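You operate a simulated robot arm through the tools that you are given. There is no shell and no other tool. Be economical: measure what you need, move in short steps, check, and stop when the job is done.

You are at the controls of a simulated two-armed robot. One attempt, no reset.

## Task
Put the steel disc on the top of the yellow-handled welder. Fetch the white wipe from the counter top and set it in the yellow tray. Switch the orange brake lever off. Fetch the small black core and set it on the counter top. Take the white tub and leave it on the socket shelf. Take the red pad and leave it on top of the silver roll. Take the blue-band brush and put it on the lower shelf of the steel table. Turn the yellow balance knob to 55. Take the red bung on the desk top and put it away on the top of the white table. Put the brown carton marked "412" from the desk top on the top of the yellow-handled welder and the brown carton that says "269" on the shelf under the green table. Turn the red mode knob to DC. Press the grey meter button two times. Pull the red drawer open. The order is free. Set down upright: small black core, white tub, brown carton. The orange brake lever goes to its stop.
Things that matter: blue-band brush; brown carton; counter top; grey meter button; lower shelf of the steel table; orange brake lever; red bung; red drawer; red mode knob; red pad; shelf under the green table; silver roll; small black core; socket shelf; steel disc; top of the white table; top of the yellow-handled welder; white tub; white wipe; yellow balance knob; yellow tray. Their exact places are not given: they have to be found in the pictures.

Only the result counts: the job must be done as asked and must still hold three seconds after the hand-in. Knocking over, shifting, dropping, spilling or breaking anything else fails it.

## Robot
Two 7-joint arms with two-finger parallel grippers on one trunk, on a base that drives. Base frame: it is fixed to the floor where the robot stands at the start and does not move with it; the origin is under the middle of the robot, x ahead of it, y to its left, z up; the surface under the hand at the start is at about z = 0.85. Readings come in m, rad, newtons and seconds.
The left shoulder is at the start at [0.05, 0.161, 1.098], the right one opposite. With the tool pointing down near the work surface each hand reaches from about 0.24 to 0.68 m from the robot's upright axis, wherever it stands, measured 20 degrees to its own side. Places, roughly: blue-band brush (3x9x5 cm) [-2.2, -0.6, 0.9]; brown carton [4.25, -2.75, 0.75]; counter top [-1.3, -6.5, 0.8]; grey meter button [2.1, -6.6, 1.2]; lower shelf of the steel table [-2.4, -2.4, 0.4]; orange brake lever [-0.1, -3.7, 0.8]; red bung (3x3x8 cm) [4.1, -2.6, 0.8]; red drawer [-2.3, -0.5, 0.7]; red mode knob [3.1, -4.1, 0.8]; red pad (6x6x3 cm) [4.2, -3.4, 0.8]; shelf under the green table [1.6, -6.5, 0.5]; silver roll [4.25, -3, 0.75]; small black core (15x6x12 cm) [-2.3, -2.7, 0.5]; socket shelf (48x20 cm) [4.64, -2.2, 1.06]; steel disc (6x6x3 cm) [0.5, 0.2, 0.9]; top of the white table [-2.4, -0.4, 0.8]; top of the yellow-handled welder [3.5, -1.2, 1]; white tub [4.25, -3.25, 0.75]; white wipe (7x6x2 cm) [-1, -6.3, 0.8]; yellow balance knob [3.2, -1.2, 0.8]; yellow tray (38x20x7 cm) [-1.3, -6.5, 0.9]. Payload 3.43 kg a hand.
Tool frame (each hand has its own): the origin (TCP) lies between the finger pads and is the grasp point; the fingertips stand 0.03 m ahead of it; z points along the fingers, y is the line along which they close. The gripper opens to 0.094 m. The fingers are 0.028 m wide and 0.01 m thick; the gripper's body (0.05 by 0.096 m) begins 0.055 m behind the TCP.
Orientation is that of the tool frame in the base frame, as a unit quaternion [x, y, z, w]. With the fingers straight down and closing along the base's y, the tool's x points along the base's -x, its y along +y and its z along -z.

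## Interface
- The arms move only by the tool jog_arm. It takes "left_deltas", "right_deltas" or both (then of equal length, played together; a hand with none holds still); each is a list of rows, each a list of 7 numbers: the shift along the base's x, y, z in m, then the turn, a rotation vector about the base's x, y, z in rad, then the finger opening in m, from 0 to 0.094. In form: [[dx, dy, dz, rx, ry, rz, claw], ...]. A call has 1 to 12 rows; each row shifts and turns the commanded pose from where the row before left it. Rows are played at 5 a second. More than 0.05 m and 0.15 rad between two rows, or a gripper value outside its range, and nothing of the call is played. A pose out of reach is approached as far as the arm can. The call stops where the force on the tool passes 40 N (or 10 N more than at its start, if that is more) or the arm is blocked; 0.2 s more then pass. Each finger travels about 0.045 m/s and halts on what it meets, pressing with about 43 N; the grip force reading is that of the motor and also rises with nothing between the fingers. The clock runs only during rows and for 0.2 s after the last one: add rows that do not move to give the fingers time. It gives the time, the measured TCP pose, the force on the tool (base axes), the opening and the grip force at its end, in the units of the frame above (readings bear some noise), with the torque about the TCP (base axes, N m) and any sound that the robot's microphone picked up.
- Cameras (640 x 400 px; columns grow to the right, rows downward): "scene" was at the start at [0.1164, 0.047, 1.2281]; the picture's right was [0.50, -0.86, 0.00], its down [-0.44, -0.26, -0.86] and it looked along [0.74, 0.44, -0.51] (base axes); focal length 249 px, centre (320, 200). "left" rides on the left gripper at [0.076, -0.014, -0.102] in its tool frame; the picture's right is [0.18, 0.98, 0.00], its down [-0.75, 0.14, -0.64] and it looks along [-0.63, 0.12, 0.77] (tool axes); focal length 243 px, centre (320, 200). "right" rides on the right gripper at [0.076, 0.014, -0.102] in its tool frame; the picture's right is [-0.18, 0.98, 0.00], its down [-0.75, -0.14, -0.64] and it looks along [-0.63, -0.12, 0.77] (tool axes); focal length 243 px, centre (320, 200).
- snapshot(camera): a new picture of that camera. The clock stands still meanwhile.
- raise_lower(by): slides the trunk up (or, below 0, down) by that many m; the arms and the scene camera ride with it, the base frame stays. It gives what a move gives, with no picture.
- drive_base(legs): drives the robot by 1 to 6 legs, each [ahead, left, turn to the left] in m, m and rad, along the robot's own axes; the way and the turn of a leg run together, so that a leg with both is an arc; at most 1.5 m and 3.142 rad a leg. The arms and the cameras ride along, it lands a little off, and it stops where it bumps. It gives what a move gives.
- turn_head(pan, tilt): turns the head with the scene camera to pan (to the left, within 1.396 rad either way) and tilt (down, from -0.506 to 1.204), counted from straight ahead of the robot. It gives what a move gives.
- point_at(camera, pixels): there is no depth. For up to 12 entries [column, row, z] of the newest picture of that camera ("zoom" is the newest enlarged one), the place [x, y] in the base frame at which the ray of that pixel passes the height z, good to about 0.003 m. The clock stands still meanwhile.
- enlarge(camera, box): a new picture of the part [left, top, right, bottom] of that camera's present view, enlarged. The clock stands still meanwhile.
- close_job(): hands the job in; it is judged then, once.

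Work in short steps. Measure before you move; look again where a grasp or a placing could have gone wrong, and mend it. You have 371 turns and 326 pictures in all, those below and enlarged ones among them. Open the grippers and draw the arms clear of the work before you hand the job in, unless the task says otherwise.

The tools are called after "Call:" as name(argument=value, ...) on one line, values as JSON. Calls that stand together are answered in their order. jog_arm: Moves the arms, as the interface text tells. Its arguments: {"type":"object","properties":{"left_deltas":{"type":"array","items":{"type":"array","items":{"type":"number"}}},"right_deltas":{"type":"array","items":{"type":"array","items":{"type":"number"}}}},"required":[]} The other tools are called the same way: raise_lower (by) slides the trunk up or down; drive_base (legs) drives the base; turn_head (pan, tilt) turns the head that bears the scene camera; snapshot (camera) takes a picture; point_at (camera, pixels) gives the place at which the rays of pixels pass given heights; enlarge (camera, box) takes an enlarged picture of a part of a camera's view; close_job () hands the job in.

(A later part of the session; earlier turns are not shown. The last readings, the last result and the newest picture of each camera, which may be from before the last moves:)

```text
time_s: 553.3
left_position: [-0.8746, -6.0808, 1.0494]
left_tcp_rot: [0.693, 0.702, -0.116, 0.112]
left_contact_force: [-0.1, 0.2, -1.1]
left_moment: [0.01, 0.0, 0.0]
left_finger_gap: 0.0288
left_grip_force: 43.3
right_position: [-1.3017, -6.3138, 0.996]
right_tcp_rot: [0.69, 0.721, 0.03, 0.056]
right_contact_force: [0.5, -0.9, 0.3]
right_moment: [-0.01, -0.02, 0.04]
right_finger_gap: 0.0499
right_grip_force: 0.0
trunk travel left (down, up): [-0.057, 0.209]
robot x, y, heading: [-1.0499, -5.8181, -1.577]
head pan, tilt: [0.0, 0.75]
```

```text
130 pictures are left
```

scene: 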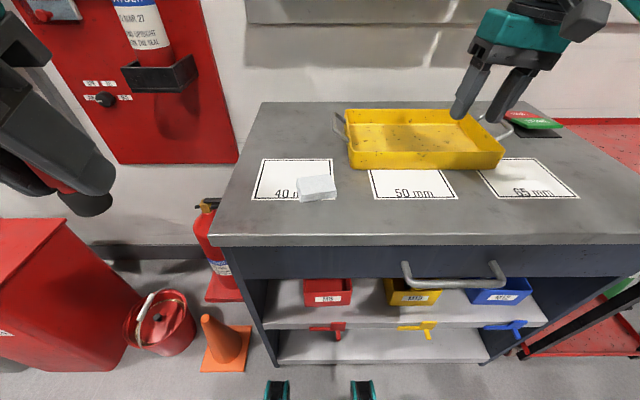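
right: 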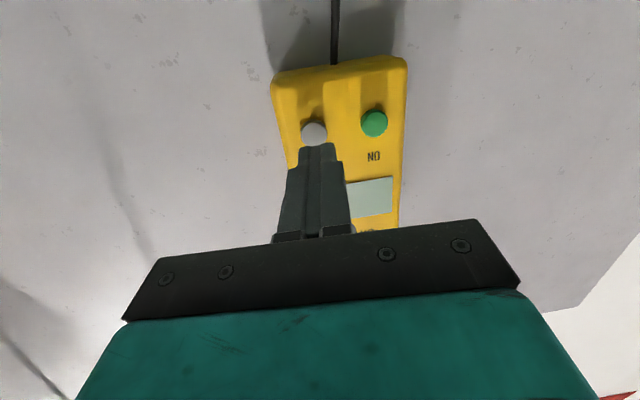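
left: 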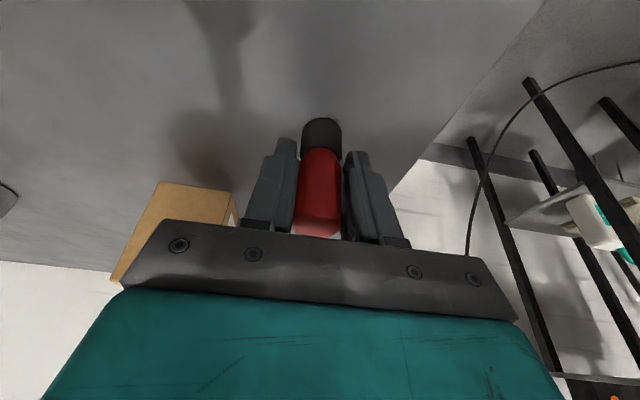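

Call:
jog_arm(right_deltas=[[0.045, 0, 0, -0.12, 0, 0, 0.094], [0.045, 0, 0, -0.12, 0, 0, 0.094], [0.045, 0, 0, -0.1, 0, 0, 0.094], [0.045, -0.01, 0, 0, 0, 0, 0.094], [0.045, -0.01, 0, 0, 0, 0, 0.094], [0.04, -0.01, 0, 0, 0, 0, 0.094], [0, 0, -0.04, 0, 0, 0, 0.094], [0, 0, 0, 0, 0, 0, 0.094]])

Call:
snapshot(camera="right")

```text
time_s: 555.1
left_position: [-0.8744, -6.08, 1.0504]
left_tcp_rot: [0.693, 0.703, -0.116, 0.112]
left_contact_force: [0.0, -0.2, -0.3]
left_moment: [0.0, -0.03, -0.04]
left_finger_gap: 0.029
left_grip_force: 43.1
right_position: [-1.0354, -6.3419, 0.9563]
right_tcp_rot: [0.671, 0.715, -0.094, 0.172]
right_contact_force: [0.0, 0.2, 0.2]
right_moment: [0.0, 0.02, -0.02]
right_finger_gap: 0.094
right_grip_force: 0.1
trunk travel left (down, up): [-0.057, 0.209]
robot x, y, heading: [-1.0532, -5.8201, -1.577]
head pan, tilt: [0.0, 0.75]
```

```text
129 pictures are left
```

right: 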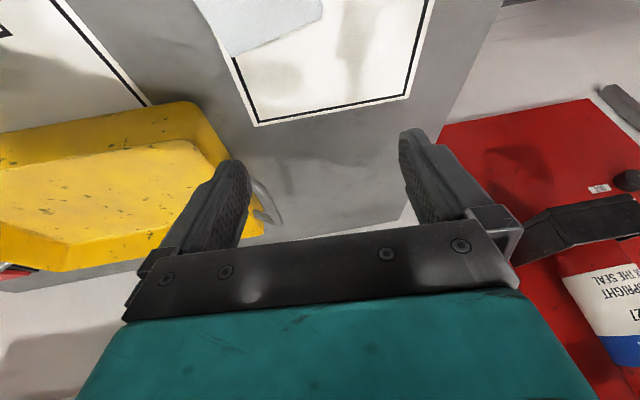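

Call:
point_at(camera="right", pixels=[[232, 56, 0.8], [232, 56, 0.82], [322, 12, 0.82], [322, 12, 0.8]])

Call:
enlarge(camera="scene", box=[250, 145, 390, 225])

```text
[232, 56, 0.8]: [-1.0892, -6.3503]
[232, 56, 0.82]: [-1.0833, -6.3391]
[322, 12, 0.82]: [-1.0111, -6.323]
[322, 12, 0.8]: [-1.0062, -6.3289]
```

```text
4.57 times, centred on (320, 185) of scene
```

zoom: 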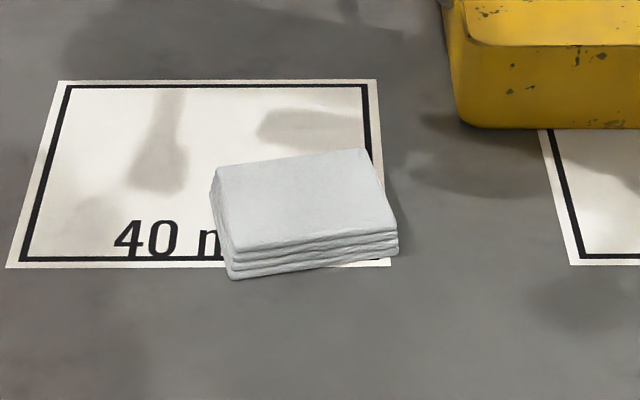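

Call:
point_at(camera="zoom", pixels=[[215, 170, 0.82], [368, 148, 0.82], [398, 228, 0.82], [233, 252, 0.82], [233, 278, 0.8], [398, 253, 0.8], [233, 278, 0.79], [215, 170, 0.83], [368, 148, 0.83]])

```text
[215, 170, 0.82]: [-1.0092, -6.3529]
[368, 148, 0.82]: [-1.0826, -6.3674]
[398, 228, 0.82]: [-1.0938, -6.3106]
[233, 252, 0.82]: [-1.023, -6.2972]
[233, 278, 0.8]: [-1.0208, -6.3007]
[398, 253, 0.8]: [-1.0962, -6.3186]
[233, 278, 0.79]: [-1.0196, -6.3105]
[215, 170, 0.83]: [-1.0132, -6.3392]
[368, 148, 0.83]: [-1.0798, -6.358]
```

Wipe centre ≈(-1.052,-6.325), turned ~0.195 rad. I correct roll and yaw, move above it and look closer.

Call:
jog_arm(right_deltas=[[-0.009, 0.009, 0, 0, 0.097, 0, 0.094], [-0.008, 0.008, -0.02, 0, 0, 0.11, 0.094], [0, 0, -0.035, 0, 0, 0, 0.094], [0, 0, 0, 0, 0, 0, 0.094]])

Call:
snapshot(camera="right")

```text
time_s: 556.1
left_position: [-0.874, -6.0816, 1.0482]
left_tcp_rot: [0.694, 0.702, -0.114, 0.112]
left_contact_force: [-0.3, -0.4, -0.8]
left_moment: [-0.01, -0.02, 0.02]
left_finger_gap: 0.0288
left_grip_force: 43.7
right_position: [-1.0537, -6.3254, 0.9014]
right_tcp_rot: [0.625, 0.758, -0.118, 0.144]
right_contact_force: [1.0, -0.7, 0.0]
right_moment: [-0.04, 0.0, 0.01]
right_finger_gap: 0.094
right_grip_force: 0.1
trunk travel left (down, up): [-0.057, 0.209]
robot x, y, heading: [-1.0567, -5.8178, -1.576]
head pan, tilt: [0.0, 0.75]
```

```text
127 pictures are left
```

right: 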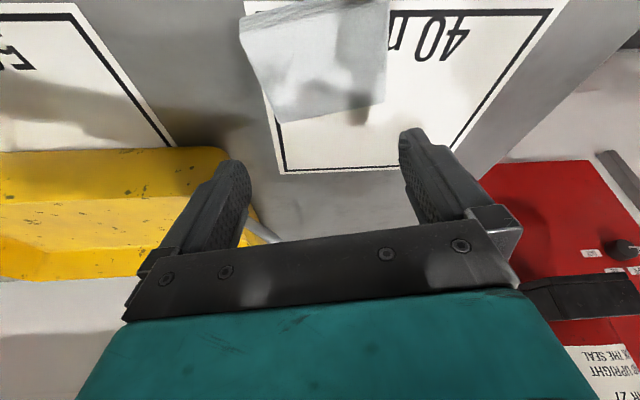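

Call:
point_at(camera="right", pixels=[[280, 122, 0.825], [385, 105, 0.825], [240, 37, 0.825], [388, 3, 0.825]])

```text
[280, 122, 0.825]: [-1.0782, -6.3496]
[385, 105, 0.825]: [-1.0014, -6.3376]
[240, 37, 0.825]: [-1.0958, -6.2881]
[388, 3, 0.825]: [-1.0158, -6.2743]
```

Centre ≈(-1.05,-6.316). Descend to z≈0.839 and close.

Call:
jog_arm(right_deltas=[[0.003, 0.008, -0.02, 0, 0, 0, 0.092], [0, 0, -0.02, 0, 0, 0, 0.092], [0, 0, -0.014, 0, 0, 0, 0.092], [0, 0, -0.008, 0, 0, 0, 0.092], [0, 0, 0, 0, 0, 0, 0.092]])

Call:
snapshot(camera="right")

Call:
enlarge(camera="scene", box=[250, 100, 390, 225])

```text
time_s: 556.7
left_position: [-0.874, -6.0797, 1.049]
left_tcp_rot: [0.694, 0.702, -0.116, 0.113]
left_contact_force: [0.8, -0.8, -0.9]
left_moment: [0.01, 0.0, -0.01]
left_finger_gap: 0.0286
left_grip_force: 42.6
right_position: [-1.0527, -6.3186, 0.8721]
right_tcp_rot: [0.624, 0.757, -0.123, 0.15]
right_contact_force: [-3.3, 14.8, 17.6]
right_moment: [0.34, 0.91, -0.74]
right_finger_gap: 0.0925
right_grip_force: 0.4
trunk travel left (down, up): [-0.057, 0.209]
robot x, y, heading: [-1.061, -5.821, -1.58]
head pan, tilt: [0.0, 0.75]
stopped in row 3 (right hand): the force on the tool passed its limit at 47 N (the readings are from after the stop); the commanded pose is now the measured one
```

```text
126 pictures are left
```

right: 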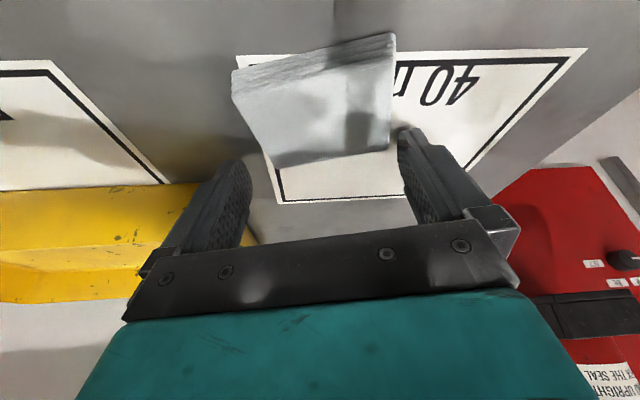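

```text
3.20 times, centred on (320, 162) of scene
```

zoom: 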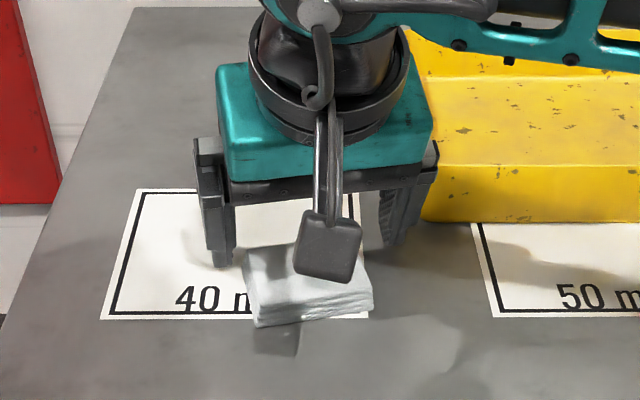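

Contact suggests the counter top is at about z 0.84. I rise a little and re-measure the wipe at z 0.86.

Call:
jog_arm(right_deltas=[[0, 0, 0.03, 0, 0, 0, 0.092], [0, 0, 0.0, 0, 0, 0, 0.092]])

Call:
snapshot(camera="right")

Call:
enlarge(camera="scene", box=[250, 145, 390, 225])

```text
time_s: 557.3
left_position: [-0.8735, -6.0815, 1.0489]
left_tcp_rot: [0.694, 0.702, -0.115, 0.111]
left_contact_force: [0.3, 0.5, -0.9]
left_moment: [0.01, 0.03, 0.0]
left_finger_gap: 0.0287
left_grip_force: 43.3
right_position: [-1.0501, -6.3208, 0.9009]
right_tcp_rot: [0.624, 0.758, -0.122, 0.149]
right_contact_force: [-0.5, -0.3, 0.3]
right_moment: [0.01, 0.04, -0.01]
right_finger_gap: 0.0923
right_grip_force: 0.2
trunk travel left (down, up): [-0.057, 0.209]
robot x, y, heading: [-1.0525, -5.8201, -1.577]
head pan, tilt: [0.0, 0.75]
```

```text
124 pictures are left
```

right: 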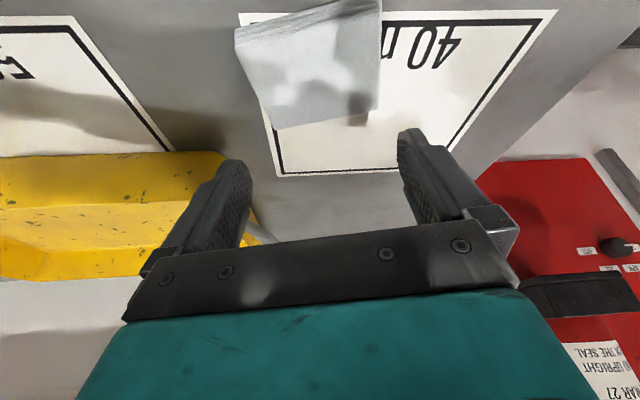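

```text
4.57 times, centred on (320, 185) of scene
```

zoom: 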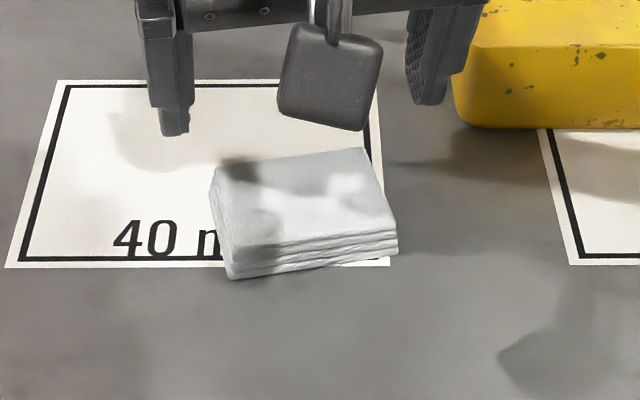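

Call:
point_at(camera="zoom", pixels=[[215, 170, 0.86], [368, 148, 0.86], [398, 230, 0.86], [233, 254, 0.86], [233, 278, 0.84], [455, 120, 0.84], [468, 45, 0.9]])

Call:
point_at(camera="right", pixels=[[275, 130, 0.86], [378, 110, 0.86], [235, 33, 0.86], [380, 2, 0.86], [222, 155, 0.9], [262, 240, 0.87]])

```text
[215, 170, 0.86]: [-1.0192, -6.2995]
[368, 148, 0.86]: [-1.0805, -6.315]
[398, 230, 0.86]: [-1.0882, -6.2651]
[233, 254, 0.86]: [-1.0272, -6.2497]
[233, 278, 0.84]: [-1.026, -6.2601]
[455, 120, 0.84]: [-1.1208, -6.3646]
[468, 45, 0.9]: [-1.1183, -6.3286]
```

```text
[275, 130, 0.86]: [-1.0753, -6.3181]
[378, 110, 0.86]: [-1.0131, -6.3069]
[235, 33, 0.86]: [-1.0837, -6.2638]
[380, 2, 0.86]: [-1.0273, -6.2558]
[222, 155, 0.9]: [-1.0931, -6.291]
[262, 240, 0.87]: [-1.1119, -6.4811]
```

Both cameras now agree: wipe centre (-1.052,-6.284), counter z≈0.84. Align, descend to z≈0.876, close.

Call:
jog_arm(right_deltas=[[-0.002, 0.036, 0, 0, 0, 0, 0.092], [0, 0, -0.015, 0, 0, 0, 0.092], [0, 0, -0.008, 0, 0, 0, 0.092], [0, 0, 0, 0, 0, 0, 0.08], [0, 0, 0, 0, 0, 0, 0.04], [0, 0, 0, 0, 0, 0, 0.04], [0, 0, 0, 0, 0, 0, 0.04], [0, 0, 0, 0, 0, 0, 0.04]])

Call:
snapshot(camera="right")

```text
time_s: 559.1
left_position: [-0.8738, -6.0811, 1.0491]
left_tcp_rot: [0.693, 0.703, -0.115, 0.113]
left_contact_force: [0.1, -0.4, -1.5]
left_moment: [0.0, -0.01, -0.01]
left_finger_gap: 0.0287
left_grip_force: 43.5
right_position: [-1.0549, -6.2863, 0.8759]
right_tcp_rot: [0.624, 0.757, -0.121, 0.149]
right_contact_force: [-0.3, 0.5, 0.0]
right_moment: [0.0, 0.01, -0.02]
right_finger_gap: 0.0663
right_grip_force: 43.0
trunk travel left (down, up): [-0.057, 0.209]
robot x, y, heading: [-1.0553, -5.8218, -1.58]
head pan, tilt: [0.0, 0.75]
```

```text
122 pictures are left
```

right: 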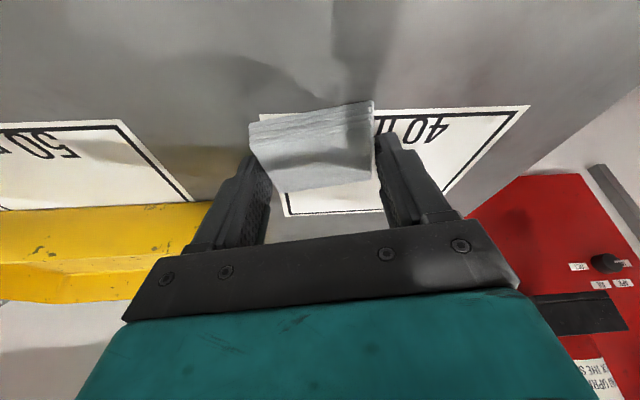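

Gripped. Lift, carry over the tray centre (-1.27,-6.45).

Call:
jog_arm(right_deltas=[[0, 0, 0.04, 0, 0, 0, 0.04], [0, 0, 0.045, 0, 0, 0, 0.04], [-0.02, -0.02, 0.03, 0, 0, 0, 0.04], [-0.04, -0.03, 0, 0, 0, 0, 0.04], [-0.04, -0.03, 0, 0, 0, 0, 0.04], [-0.04, -0.03, 0, 0, 0, 0, 0.04], [-0.04, -0.03, 0, 0, 0, 0, 0.04], [-0.035, -0.02, 0, 0, 0, 0, 0.04], [0, 0, -0.03, 0, 0, 0, 0.04], [0, 0, 0, 0, 0, 0, 0.04]])

Call:
snapshot(camera="right")

Call:
snapshot(camera="scene")

```text
time_s: 561.3
left_position: [-0.8741, -6.0805, 1.0487]
left_tcp_rot: [0.694, 0.702, -0.115, 0.112]
left_contact_force: [0.4, -0.4, -1.1]
left_moment: [-0.02, -0.01, -0.02]
left_finger_gap: 0.0285
left_grip_force: 42.8
right_position: [-1.2718, -6.445, 0.9624]
right_tcp_rot: [0.624, 0.757, -0.121, 0.149]
right_contact_force: [0.2, -0.1, 0.5]
right_moment: [0.02, 0.0, 0.01]
right_finger_gap: 0.0661
right_grip_force: 42.9
trunk travel left (down, up): [-0.057, 0.209]
robot x, y, heading: [-1.0558, -5.8199, -1.582]
head pan, tilt: [0.0, 0.75]
```

```text
121 pictures are left
```

right: 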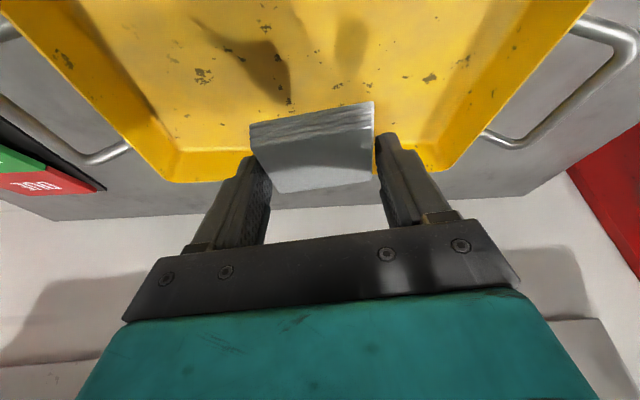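

```text
120 pictures are left
```

scene: 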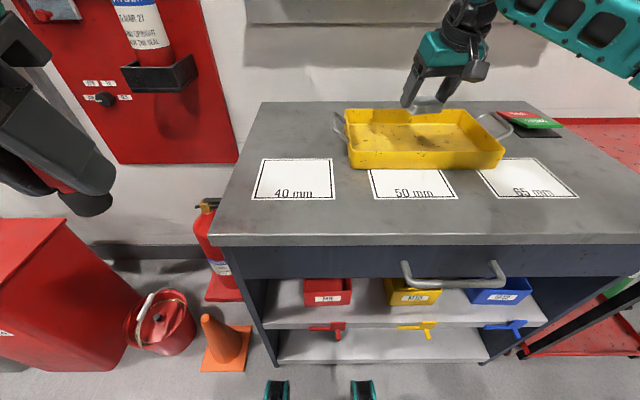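

Call:
point_at(camera="scene", pixels=[[350, 168, 0.84], [500, 168, 0.84], [348, 152, 0.88], [348, 110, 0.88], [465, 109, 0.88], [405, 140, 0.845]])

Call:
point_at(camera="right", pixels=[[180, 180, 0.88], [435, 172, 0.88], [312, 150, 0.88]])

```text
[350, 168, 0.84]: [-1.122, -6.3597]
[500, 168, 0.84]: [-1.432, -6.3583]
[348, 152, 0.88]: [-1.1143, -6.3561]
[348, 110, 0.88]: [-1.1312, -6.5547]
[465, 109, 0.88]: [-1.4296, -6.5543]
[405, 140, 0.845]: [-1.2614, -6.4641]
```

```text
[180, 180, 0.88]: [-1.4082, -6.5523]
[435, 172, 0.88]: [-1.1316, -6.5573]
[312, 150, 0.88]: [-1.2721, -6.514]
```

Centred in the tray. Lower to just above its floor, release, and rise.

Call:
jog_arm(right_deltas=[[0, 0, -0.03, 0, 0, 0, 0.04], [0, 0, -0.03, 0, 0, 0, 0.04], [0, 0, -0.012, 0, 0, 0, 0.04], [0, 0, -0.004, 0, 0, 0, 0.04], [0, 0, 0, 0, 0, 0, 0.07], [0, 0, 0, 0, 0, 0, 0.092], [0, 0, 0, 0, 0, 0, 0.092], [0, 0, 0.03, 0, 0, 0, 0.092], [0, 0, 0.045, 0, 0, 0, 0.092], [0, 0.03, 0.035, 0, 0, 0, 0.092], [0, 0.04, 0.02, 0, 0, 0, 0.092], [0, 0, 0, 0, 0, 0, 0.092]])

Call:
snapshot(camera="scene")

```text
time_s: 563.9
left_position: [-0.8741, -6.0812, 1.0497]
left_tcp_rot: [0.693, 0.703, -0.115, 0.113]
left_contact_force: [0.9, -0.1, -1.0]
left_moment: [0.05, 0.02, -0.03]
left_finger_gap: 0.0289
left_grip_force: 43.6
right_position: [-1.2683, -6.372, 1.0143]
right_tcp_rot: [0.623, 0.758, -0.122, 0.15]
right_contact_force: [0.1, 0.2, 0.4]
right_moment: [0.03, -0.03, 0.01]
right_finger_gap: 0.0921
right_grip_force: 0.1
trunk travel left (down, up): [-0.057, 0.209]
robot x, y, heading: [-1.0533, -5.8209, -1.583]
head pan, tilt: [0.0, 0.75]
```

```text
119 pictures are left
```

scene: 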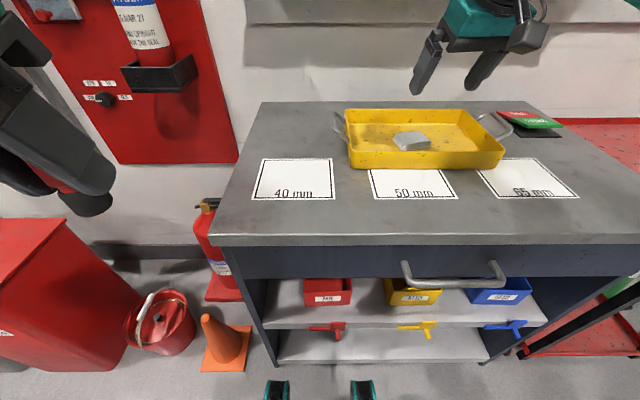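

Wipe is in the tray. Next the brake lever near (-0.1,-3.7). I back off, and turn to look north-east.

Call:
jog_arm(right_deltas=[[0, 0.04, 0.0, 0.1, 0, 0, 0.07], [0, 0.04, 0.0, 0.1, 0, 0, 0.07], [0, 0.03, 0.0, 0.1, 0, 0, 0.07], [0, 0, 0, 0, 0, 0, 0.07]])

Call:
drive_base(legs=[[-0.4, 0, 0], [0, 0, 2.4]])

Call:
turn_head(pan=0.0, tilt=0.35)

Call:
snapshot(camera="scene")

```text
time_s: 564.9
left_position: [-0.8756, -6.0809, 1.0492]
left_tcp_rot: [0.694, 0.702, -0.115, 0.112]
left_contact_force: [0.1, 0.2, -1.3]
left_moment: [0.02, 0.01, -0.04]
left_finger_gap: 0.0285
left_grip_force: 42.9
right_position: [-1.2696, -6.2639, 1.0136]
right_tcp_rot: [0.639, 0.767, -0.007, 0.053]
right_contact_force: [0.2, 0.2, -0.4]
right_moment: [0.0, -0.04, 0.0]
right_finger_gap: 0.0699
right_grip_force: 0.1
trunk travel left (down, up): [-0.057, 0.209]
robot x, y, heading: [-1.0522, -5.822, -1.577]
head pan, tilt: [0.0, 0.75]
```

```text
time_s: 573.2
left_position: [-1.0107, -5.0923, 1.0493]
left_tcp_rot: [-0.411, 0.897, 0.064, 0.148]
left_contact_force: [0.0, -0.1, -0.8]
left_moment: [0.01, 0.0, 0.0]
left_finger_gap: 0.0287
left_grip_force: 42.7
right_position: [-0.5932, -5.219, 1.0133]
right_tcp_rot: [-0.49, 0.87, 0.047, 0.027]
right_contact_force: [-0.6, -0.3, -0.3]
right_moment: [0.02, 0.0, 0.01]
right_finger_gap: 0.0699
right_grip_force: 0.0
trunk travel left (down, up): [-0.057, 0.209]
robot x, y, heading: [-1.0518, -5.4105, 0.837]
head pan, tilt: [0.0, 0.75]
```

```text
time_s: 574.1
left_position: [-1.0121, -5.0932, 1.0487]
left_tcp_rot: [-0.411, 0.898, 0.063, 0.148]
left_contact_force: [-0.2, 0.2, -0.7]
left_moment: [-0.02, -0.02, -0.02]
left_finger_gap: 0.0284
left_grip_force: 43.2
right_position: [-0.5935, -5.219, 1.0141]
right_tcp_rot: [-0.49, 0.87, 0.048, 0.026]
right_contact_force: [1.2, 0.0, 0.6]
right_moment: [0.02, -0.01, -0.01]
right_finger_gap: 0.07
right_grip_force: 0.1
trunk travel left (down, up): [-0.057, 0.209]
robot x, y, heading: [-1.0483, -5.412, 0.834]
head pan, tilt: [0.0, 0.351]
```

```text
118 pictures are left
```

scene: 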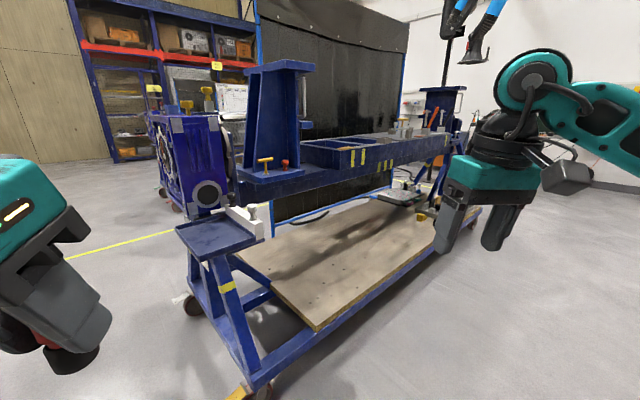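

Call:
enlarge(camera="scene", box=[150, 60, 350, 240])

```text
2.22 times, centred on (250, 150) of scene
```

zoom: 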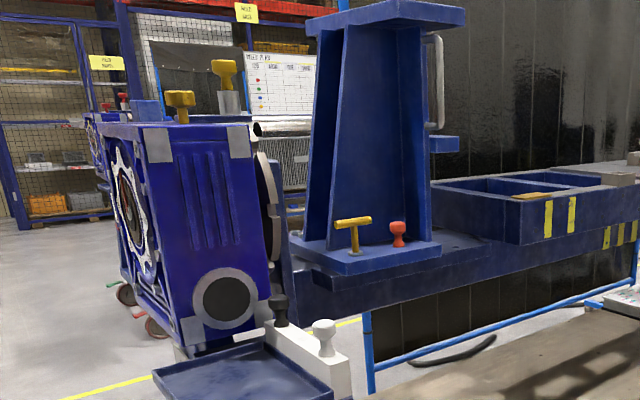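

Call:
point_at(camera="scene", pixels=[[315, 328, 0.35], [470, 212, 0.35], [250, 390, 0], [266, 165, 0.8], [266, 158, 0.85], [285, 165, 0.8], [205, 255, 0.7], [262, 235, 0.7], [190, 315, 0], [300, 195, 0.75]])

```text
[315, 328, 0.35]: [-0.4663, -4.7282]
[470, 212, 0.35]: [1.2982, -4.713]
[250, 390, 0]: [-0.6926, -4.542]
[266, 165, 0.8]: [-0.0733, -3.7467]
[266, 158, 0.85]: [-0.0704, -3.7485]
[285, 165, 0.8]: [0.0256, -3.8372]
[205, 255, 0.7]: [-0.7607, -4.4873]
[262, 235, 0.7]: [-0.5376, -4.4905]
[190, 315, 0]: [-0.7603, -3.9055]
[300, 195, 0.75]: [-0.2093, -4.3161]
```

Call:
point_at(camera="scene", pixels=[[163, 193, 0], [177, 207, 0], [187, 105, 0.8], [187, 105, 1.0], [207, 95, 1.1], [193, 210, 0], [205, 207, 0.6], [160, 112, 0.9]])

Call:
turn_head(pan=0.6, tilt=0.35)

Call:
snapshot(camera="scene")

```text
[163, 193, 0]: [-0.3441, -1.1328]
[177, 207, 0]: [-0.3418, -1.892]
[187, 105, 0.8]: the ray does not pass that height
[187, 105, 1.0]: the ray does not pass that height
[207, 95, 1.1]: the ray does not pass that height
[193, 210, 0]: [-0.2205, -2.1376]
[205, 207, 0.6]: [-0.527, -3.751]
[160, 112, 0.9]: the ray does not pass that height
```

```text
time_s: 575.1
left_position: [-1.0125, -5.0927, 1.0486]
left_tcp_rot: [-0.41, 0.898, 0.064, 0.147]
left_contact_force: [-0.1, 0.3, -0.9]
left_moment: [-0.01, 0.0, 0.02]
left_finger_gap: 0.0287
left_grip_force: 42.8
right_position: [-0.5946, -5.2187, 1.0126]
right_tcp_rot: [-0.49, 0.87, 0.048, 0.026]
right_contact_force: [-0.2, 0.3, 0.5]
right_moment: [-0.03, 0.01, -0.03]
right_finger_gap: 0.0699
right_grip_force: 0.0
trunk travel left (down, up): [-0.057, 0.209]
robot x, y, heading: [-1.0539, -5.4044, 0.84]
head pan, tilt: [0.6, 0.351]
```

```text
116 pictures are left
```

scene: 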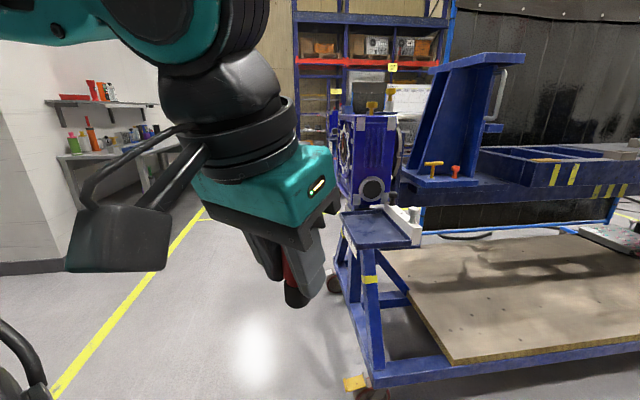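

I go round to the west side of the jig for a better view.

Call:
drive_base(legs=[[0, 0, -0.54], [0.1, 1.3, 0]])

Call:
turn_head(pan=0.0, tilt=0.35)

Call:
snapshot(camera="scene")

```text
time_s: 585.1
left_position: [-1.0925, -4.1318, 1.049]
left_tcp_rot: [-0.159, 0.974, 0.024, 0.16]
left_contact_force: [0.5, 0.8, -0.4]
left_moment: [0.01, 0.04, 0.0]
left_finger_gap: 0.0286
left_grip_force: 42.6
right_position: [-0.7965, -4.4594, 1.0133]
right_tcp_rot: [-0.233, 0.971, 0.033, 0.036]
right_contact_force: [-1.0, -2.0, -1.3]
right_moment: [0.18, -0.09, -0.01]
right_finger_gap: 0.0701
right_grip_force: 0.0
trunk travel left (down, up): [-0.057, 0.209]
robot x, y, heading: [-1.2854, -4.3824, 0.304]
head pan, tilt: [0.6, 0.351]
stopped in leg 2: the robot was blocked; the commanded pose is now the measured one
```

```text
time_s: 586.1
left_position: [-1.0921, -4.1327, 1.0488]
left_tcp_rot: [-0.159, 0.974, 0.023, 0.159]
left_contact_force: [0.0, -0.2, -1.6]
left_moment: [0.0, 0.03, -0.04]
left_finger_gap: 0.0288
left_grip_force: 43.0
right_position: [-0.7951, -4.4599, 1.0139]
right_tcp_rot: [-0.235, 0.971, 0.035, 0.036]
right_contact_force: [-1.3, -3.6, 0.1]
right_moment: [0.21, -0.07, -0.08]
right_finger_gap: 0.0702
right_grip_force: 0.1
trunk travel left (down, up): [-0.057, 0.209]
robot x, y, heading: [-1.2884, -4.3802, 0.307]
head pan, tilt: [0.0, 0.351]
```

```text
115 pictures are left
```

scene: 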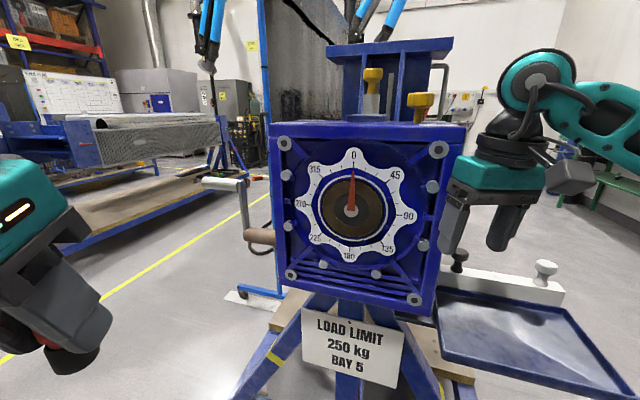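

Call:
drive_base(legs=[[-0.12, 0, 0]])

Call:
snapshot(camera="scene")

Call:
point_at(camera="scene", pixels=[[255, 285, 0], [245, 290, 0], [350, 210, 0.85], [250, 240, 0.8], [60, 225, 0.3], [200, 170, 0.3], [265, 185, 0]])

```text
time_s: 587.4
left_position: [-1.2063, -4.1678, 1.0481]
left_tcp_rot: [-0.159, 0.974, 0.022, 0.159]
left_contact_force: [0.3, -0.4, -0.9]
left_moment: [0.0, -0.02, 0.02]
left_finger_gap: 0.0288
left_grip_force: 43.2
right_position: [-0.9108, -4.4939, 1.0137]
right_tcp_rot: [-0.235, 0.971, 0.034, 0.036]
right_contact_force: [0.7, 0.2, -0.8]
right_moment: [0.0, -0.04, 0.03]
right_finger_gap: 0.07
right_grip_force: 0.0
trunk travel left (down, up): [-0.057, 0.209]
robot x, y, heading: [-1.402, -4.4179, 0.307]
head pan, tilt: [0.0, 0.351]
```

```text
114 pictures are left
```

scene: 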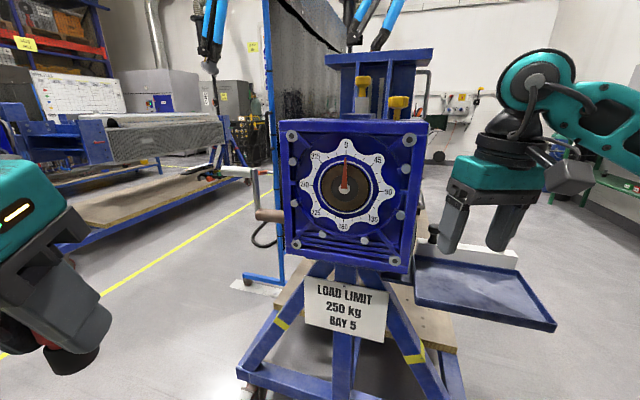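

```text
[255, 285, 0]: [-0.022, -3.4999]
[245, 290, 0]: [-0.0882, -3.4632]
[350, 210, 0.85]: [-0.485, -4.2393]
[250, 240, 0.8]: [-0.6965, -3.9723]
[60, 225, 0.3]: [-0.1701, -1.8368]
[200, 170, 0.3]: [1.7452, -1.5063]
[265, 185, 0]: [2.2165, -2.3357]
```

The lever must be on the jig's north side. I drive to about (-1.4,-3.2) and look south-east.

Call:
drive_base(legs=[[0, 0, -0.3], [0, 1.25, 0], [0.2, 0, -0.35]])

Call:
snapshot(camera="scene")

```text
time_s: 600.7
left_position: [-0.9003, -3.1265, 1.0481]
left_tcp_rot: [0.165, 0.973, -0.03, 0.158]
left_contact_force: [-0.4, 0.3, -0.8]
left_moment: [0.03, 0.0, 0.02]
left_finger_gap: 0.0288
left_grip_force: 43.0
right_position: [-0.8662, -3.5654, 1.0132]
right_tcp_rot: [0.093, 0.994, 0.02, 0.045]
right_contact_force: [-0.6, -0.4, 0.6]
right_moment: [0.02, -0.01, 0.0]
right_finger_gap: 0.0702
right_grip_force: 0.0
trunk travel left (down, up): [-0.057, 0.209]
robot x, y, heading: [-1.2027, -3.2049, -0.354]
head pan, tilt: [0.0, 0.351]
```

```text
113 pictures are left
```

scene: 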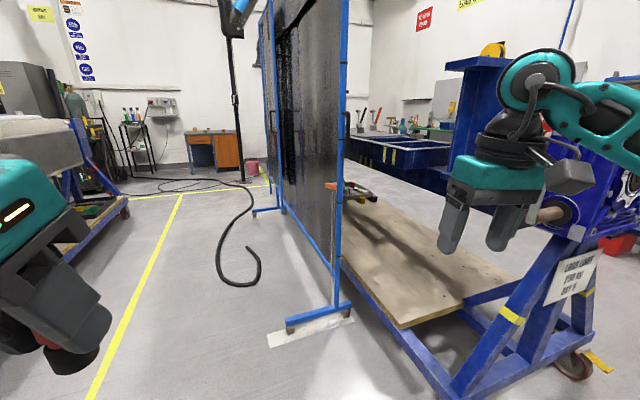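

Call:
enlarge(camera="scene", box=[270, 130, 410, 240])

Call:
point_at(camera="scene", pixels=[[330, 186, 0.8], [330, 186, 0.85], [345, 188, 0.8], [290, 325, 0], [345, 310, 0], [333, 310, 0.1]])

```text
3.64 times, centred on (340, 185) of scene
```

zoom: 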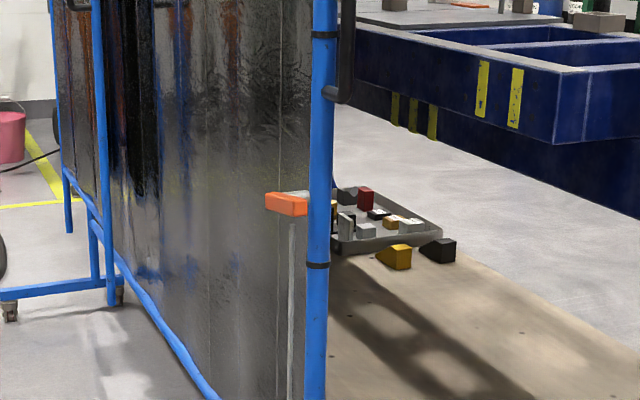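

```text
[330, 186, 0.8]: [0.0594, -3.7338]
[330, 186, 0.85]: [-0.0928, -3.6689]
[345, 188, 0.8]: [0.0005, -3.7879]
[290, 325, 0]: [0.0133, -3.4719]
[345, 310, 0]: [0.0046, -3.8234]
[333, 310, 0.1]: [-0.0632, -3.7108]
```

The orange lever is on the screen's end post, at about (-0.09,-3.67,0.85). I come closer from the north-west for a look.

Call:
drive_base(legs=[[0.42, 0.22, -0.3]])

Call:
turn_head(pan=0.05, tilt=0.45)

Call:
snapshot(camera="scene")

Call:
enlarge(camera="scene", box=[240, 100, 440, 250])

```text
time_s: 603.5
left_position: [-0.4201, -3.2253, 1.0496]
left_tcp_rot: [0.308, 0.938, -0.053, 0.151]
left_contact_force: [0.2, 1.2, -0.1]
left_moment: [-0.03, 0.03, 0.01]
left_finger_gap: 0.0286
left_grip_force: 43.4
right_position: [-0.5184, -3.655, 1.0151]
right_tcp_rot: [0.239, 0.97, 0.013, 0.048]
right_contact_force: [0.9, -0.8, -0.6]
right_moment: [0.02, 0.0, -0.03]
right_finger_gap: 0.07
right_grip_force: 0.0
trunk travel left (down, up): [-0.057, 0.209]
robot x, y, heading: [-0.7332, -3.2099, -0.655]
head pan, tilt: [0.0, 0.351]
```

```text
time_s: 604.2
left_position: [-0.4198, -3.2243, 1.0487]
left_tcp_rot: [0.307, 0.938, -0.053, 0.152]
left_contact_force: [-0.6, 0.2, -2.1]
left_moment: [0.02, -0.05, -0.02]
left_finger_gap: 0.0286
left_grip_force: 43.0
right_position: [-0.5164, -3.6554, 1.0128]
right_tcp_rot: [0.239, 0.97, 0.014, 0.047]
right_contact_force: [-0.4, -0.1, 0.4]
right_moment: [0.01, 0.01, 0.01]
right_finger_gap: 0.0701
right_grip_force: 0.1
trunk travel left (down, up): [-0.057, 0.209]
robot x, y, heading: [-0.738, -3.2128, -0.655]
head pan, tilt: [0.051, 0.45]
```

```text
111 pictures are left
```

scene: 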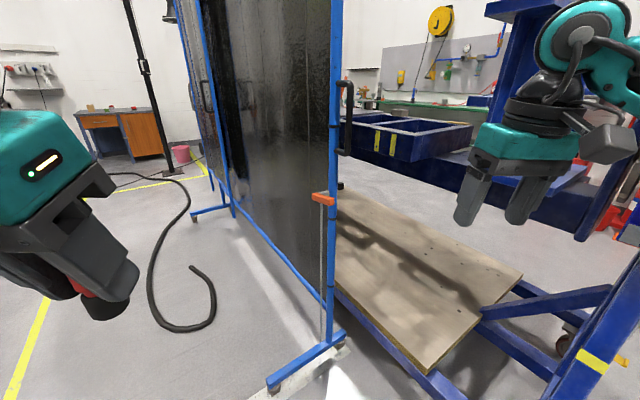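

```text
2.67 times, centred on (340, 175) of scene
```

zoom: 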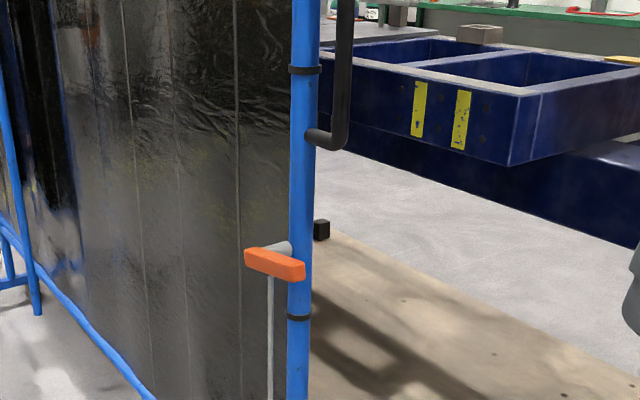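

Call:
snapshot(camera="right")

Call:
enlarge(camera="scene", box=[300, 165, 350, 225])

```text
109 pictures are left
```

right: 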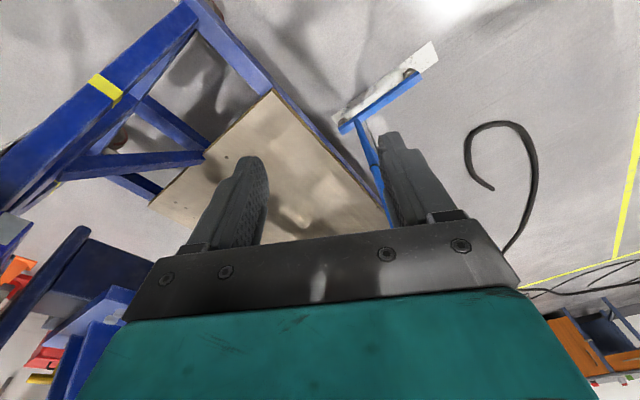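

```text
6.67 times, centred on (325, 195) of scene
```

zoom: 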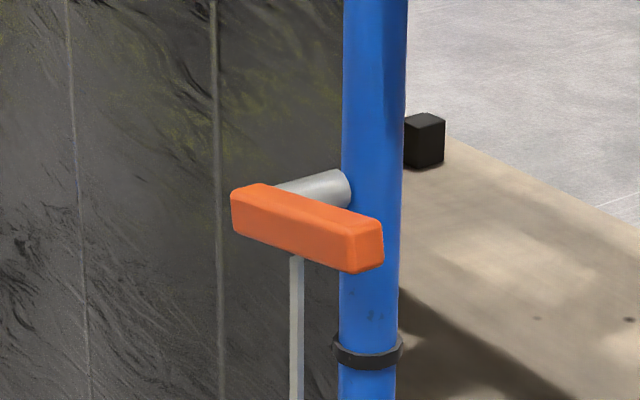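

The bar turns on a hub pointing north. I move to view it from the north for any ON/OFF marks.

Call:
drive_base(legs=[[0.12, 0.55, 0], [0, 0, -0.7]])

Call:
turn_head(pan=0.0, tilt=0.5)

Call:
snapshot(camera="scene")

```text
time_s: 611.5
left_position: [-0.0754, -3.0631, 1.0482]
left_tcp_rot: [0.618, 0.77, -0.103, 0.123]
left_contact_force: [-0.1, 0.3, -1.1]
left_moment: [0.01, -0.02, 0.01]
left_finger_gap: 0.0289
left_grip_force: 42.9
right_position: [-0.4313, -3.3237, 1.0145]
right_tcp_rot: [0.565, 0.824, -0.003, 0.049]
right_contact_force: [0.5, 0.2, -0.3]
right_moment: [0.0, 0.0, 0.01]
right_finger_gap: 0.0701
right_grip_force: 0.1
trunk travel left (down, up): [-0.057, 0.209]
robot x, y, heading: [-0.3012, -2.8438, -1.369]
head pan, tilt: [0.051, 0.45]
```

```text
time_s: 612.1
left_position: [-0.0748, -3.0634, 1.0476]
left_tcp_rot: [0.617, 0.77, -0.102, 0.124]
left_contact_force: [-0.4, -0.2, -1.4]
left_moment: [0.02, 0.0, -0.01]
left_finger_gap: 0.0285
left_grip_force: 43.2
right_position: [-0.4305, -3.3249, 1.0136]
right_tcp_rot: [0.566, 0.823, -0.004, 0.049]
right_contact_force: [0.3, -0.2, 1.1]
right_moment: [-0.03, -0.01, 0.01]
right_finger_gap: 0.0701
right_grip_force: 0.0
trunk travel left (down, up): [-0.057, 0.209]
robot x, y, heading: [-0.3043, -2.8439, -1.371]
head pan, tilt: [0.0, 0.499]
```

```text
107 pictures are left
```

scene: 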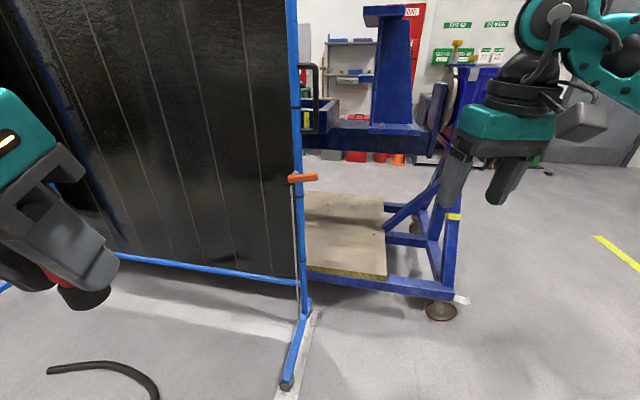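

Call:
enlarge(camera="scene", box=[265, 140, 345, 220])

Call:
enlarge(camera="scene", box=[240, 170, 360, 400])

```text
5.00 times, centred on (305, 180) of scene
```

zoom: 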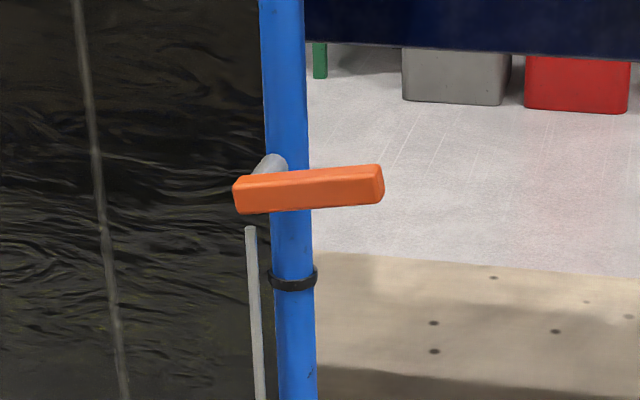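

```text
1.74 times, centred on (300, 285) of scene
```

zoom: 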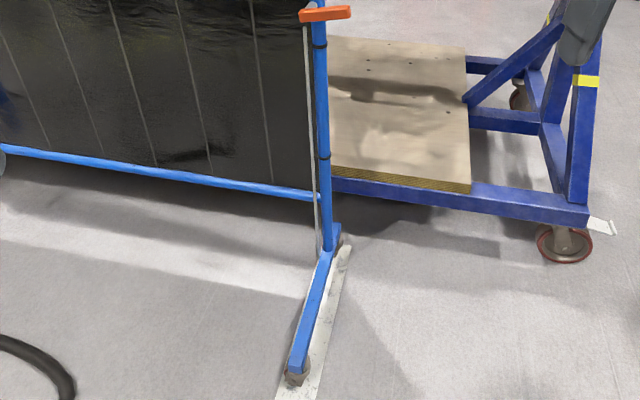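

No labels, so I'll test by touch. First I triangulate the bar ends.

Call:
point_at(camera="scene", pixels=[[317, 177, 0.83], [317, 177, 0.85], [317, 177, 0.87], [317, 177, 0.89], [290, 179, 0.83], [290, 179, 0.85], [290, 179, 0.87], [302, 310, 0.0]])

```text
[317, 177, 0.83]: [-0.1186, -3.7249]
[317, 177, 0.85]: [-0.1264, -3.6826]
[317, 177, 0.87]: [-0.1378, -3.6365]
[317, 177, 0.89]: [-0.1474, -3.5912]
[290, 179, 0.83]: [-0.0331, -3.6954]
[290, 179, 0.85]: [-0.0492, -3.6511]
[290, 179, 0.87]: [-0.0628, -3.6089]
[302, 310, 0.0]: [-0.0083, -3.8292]
```

Bar: from (-0.05,-3.65) to (-0.13,-3.68), z≈0.85; hub near its east end. I position the robot at (-0.08,-3.1) and bring the closed right fingers above the free end.

Call:
drive_base(legs=[[0, 0, -0.2], [0.25, 0.22, 0]])

Call:
turn_head(pan=0.0, tilt=0.7)

Call:
snapshot(camera="scene")

Call:
snapshot(camera="right")

```text
time_s: 615.4
left_position: [0.1005, -3.3477, 1.0483]
left_tcp_rot: [0.689, 0.707, -0.115, 0.113]
left_contact_force: [-0.1, 0.7, -0.9]
left_moment: [-0.04, 0.0, -0.02]
left_finger_gap: 0.0286
left_grip_force: 42.3
right_position: [-0.2999, -3.5356, 1.0129]
right_tcp_rot: [0.642, 0.765, -0.009, 0.048]
right_contact_force: [0.7, 0.9, -0.8]
right_moment: [0.02, 0.02, 0.0]
right_finger_gap: 0.0701
right_grip_force: 0.0
trunk travel left (down, up): [-0.057, 0.209]
robot x, y, heading: [-0.0873, -3.0877, -1.566]
head pan, tilt: [0.0, 0.499]
```

```text
time_s: 616.1
left_position: [0.099, -3.3475, 1.0492]
left_tcp_rot: [0.69, 0.706, -0.114, 0.113]
left_contact_force: [0.1, -0.9, -0.8]
left_moment: [-0.01, 0.02, -0.02]
left_finger_gap: 0.0287
left_grip_force: 43.1
right_position: [-0.3004, -3.5359, 1.0152]
right_tcp_rot: [0.641, 0.766, -0.008, 0.048]
right_contact_force: [0.1, -0.2, 0.0]
right_moment: [0.0, 0.0, -0.02]
right_finger_gap: 0.0699
right_grip_force: 0.0
trunk travel left (down, up): [-0.057, 0.209]
robot x, y, heading: [-0.0844, -3.0912, -1.567]
head pan, tilt: [0.0, 0.7]
```

```text
104 pictures are left
```

scene: 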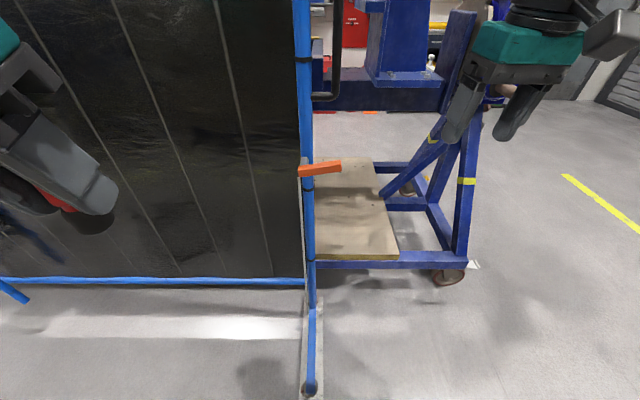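

```text
103 pictures are left
```

right: 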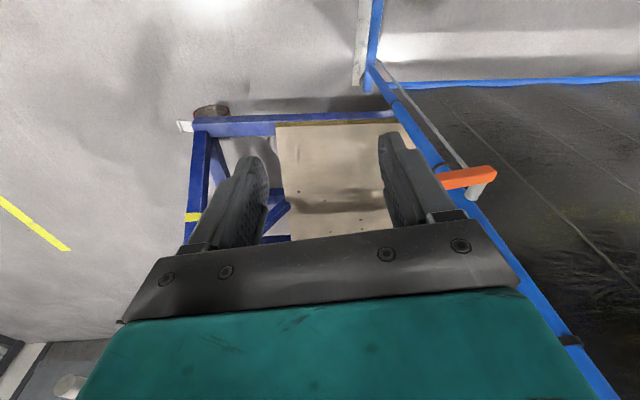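

Call:
point_at(camera="scene", pixels=[[301, 171, 0.82], [301, 171, 0.84], [301, 171, 0.86], [339, 165, 0.82], [339, 165, 0.84], [339, 165, 0.86]])

Call:
point_at(camera="right", pixels=[[494, 172, 0.82], [494, 172, 0.84], [494, 172, 0.86], [446, 180, 0.84]])

```text
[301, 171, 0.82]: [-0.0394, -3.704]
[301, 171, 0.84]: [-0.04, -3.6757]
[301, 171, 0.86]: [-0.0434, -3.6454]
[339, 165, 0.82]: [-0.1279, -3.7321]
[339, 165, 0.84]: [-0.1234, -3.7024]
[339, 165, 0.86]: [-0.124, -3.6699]
```

```text
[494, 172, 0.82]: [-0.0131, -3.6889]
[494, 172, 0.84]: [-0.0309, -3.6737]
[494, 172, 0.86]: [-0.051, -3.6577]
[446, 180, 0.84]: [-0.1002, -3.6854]
```

Bar confirmed: hub end (-0.041,-3.663), free end (-0.124,-3.686), z 0.85. I move the closed fingers above the free end with 0.3 tilt.

Call:
jog_arm(right_deltas=[[0.03, -0.02, 0, -0.1, 0, 0, 0.0], [0.03, -0.02, 0, -0.1, 0, 0, 0.0], [0.03, -0.02, 0, -0.1, 0, 0, 0.0], [0.03, -0.025, -0.0, 0, 0, 0, 0], [0.03, -0.03, -0.02, 0, 0, 0, 0], [0.035, -0.025, -0.02, 0, 0, 0, 0], [0, 0, -0.03, 0, 0, 0, 0], [0, 0, 0, 0, 0, 0, 0]])

Call:
snapshot(camera="right")

Call:
enlarge(camera="scene", box=[260, 80, 420, 200])

```text
time_s: 617.9
left_position: [0.0987, -3.3474, 1.0494]
left_tcp_rot: [0.689, 0.707, -0.114, 0.114]
left_contact_force: [0.1, 0.1, -1.2]
left_moment: [0.03, 0.0, -0.01]
left_finger_gap: 0.0287
left_grip_force: 43.4
right_position: [-0.1165, -3.6745, 0.9433]
right_tcp_rot: [0.627, 0.756, -0.123, 0.143]
right_contact_force: [0.5, -0.2, -0.5]
right_moment: [0.01, -0.02, 0.0]
right_finger_gap: 0.0001
right_grip_force: 33.4
trunk travel left (down, up): [-0.057, 0.209]
robot x, y, heading: [-0.082, -3.0864, -1.566]
head pan, tilt: [0.0, 0.7]
```

```text
102 pictures are left
```

right: 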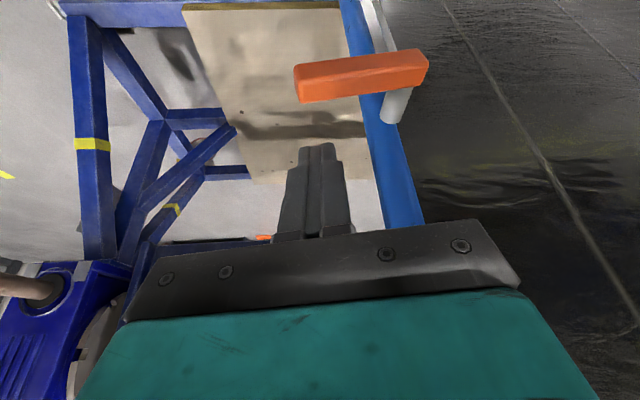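

```text
3.33 times, centred on (340, 140) of scene
```

zoom: 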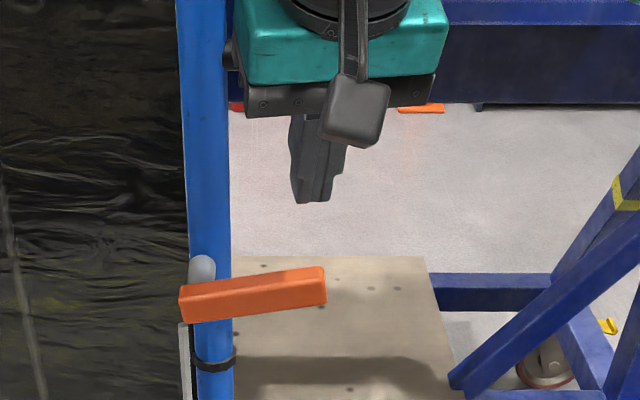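

Call:
point_at(camera="right", pixels=[[300, 85, 0.85], [360, 78, 0.85], [425, 68, 0.85], [300, 85, 0.83]])

Call:
point_at(camera="zoom", pixels=[[320, 285, 0.85], [185, 300, 0.85]])

```text
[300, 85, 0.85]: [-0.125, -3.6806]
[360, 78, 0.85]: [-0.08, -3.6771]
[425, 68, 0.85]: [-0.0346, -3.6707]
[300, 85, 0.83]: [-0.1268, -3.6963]
```

```text
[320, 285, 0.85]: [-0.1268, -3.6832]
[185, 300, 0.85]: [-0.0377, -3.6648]
```

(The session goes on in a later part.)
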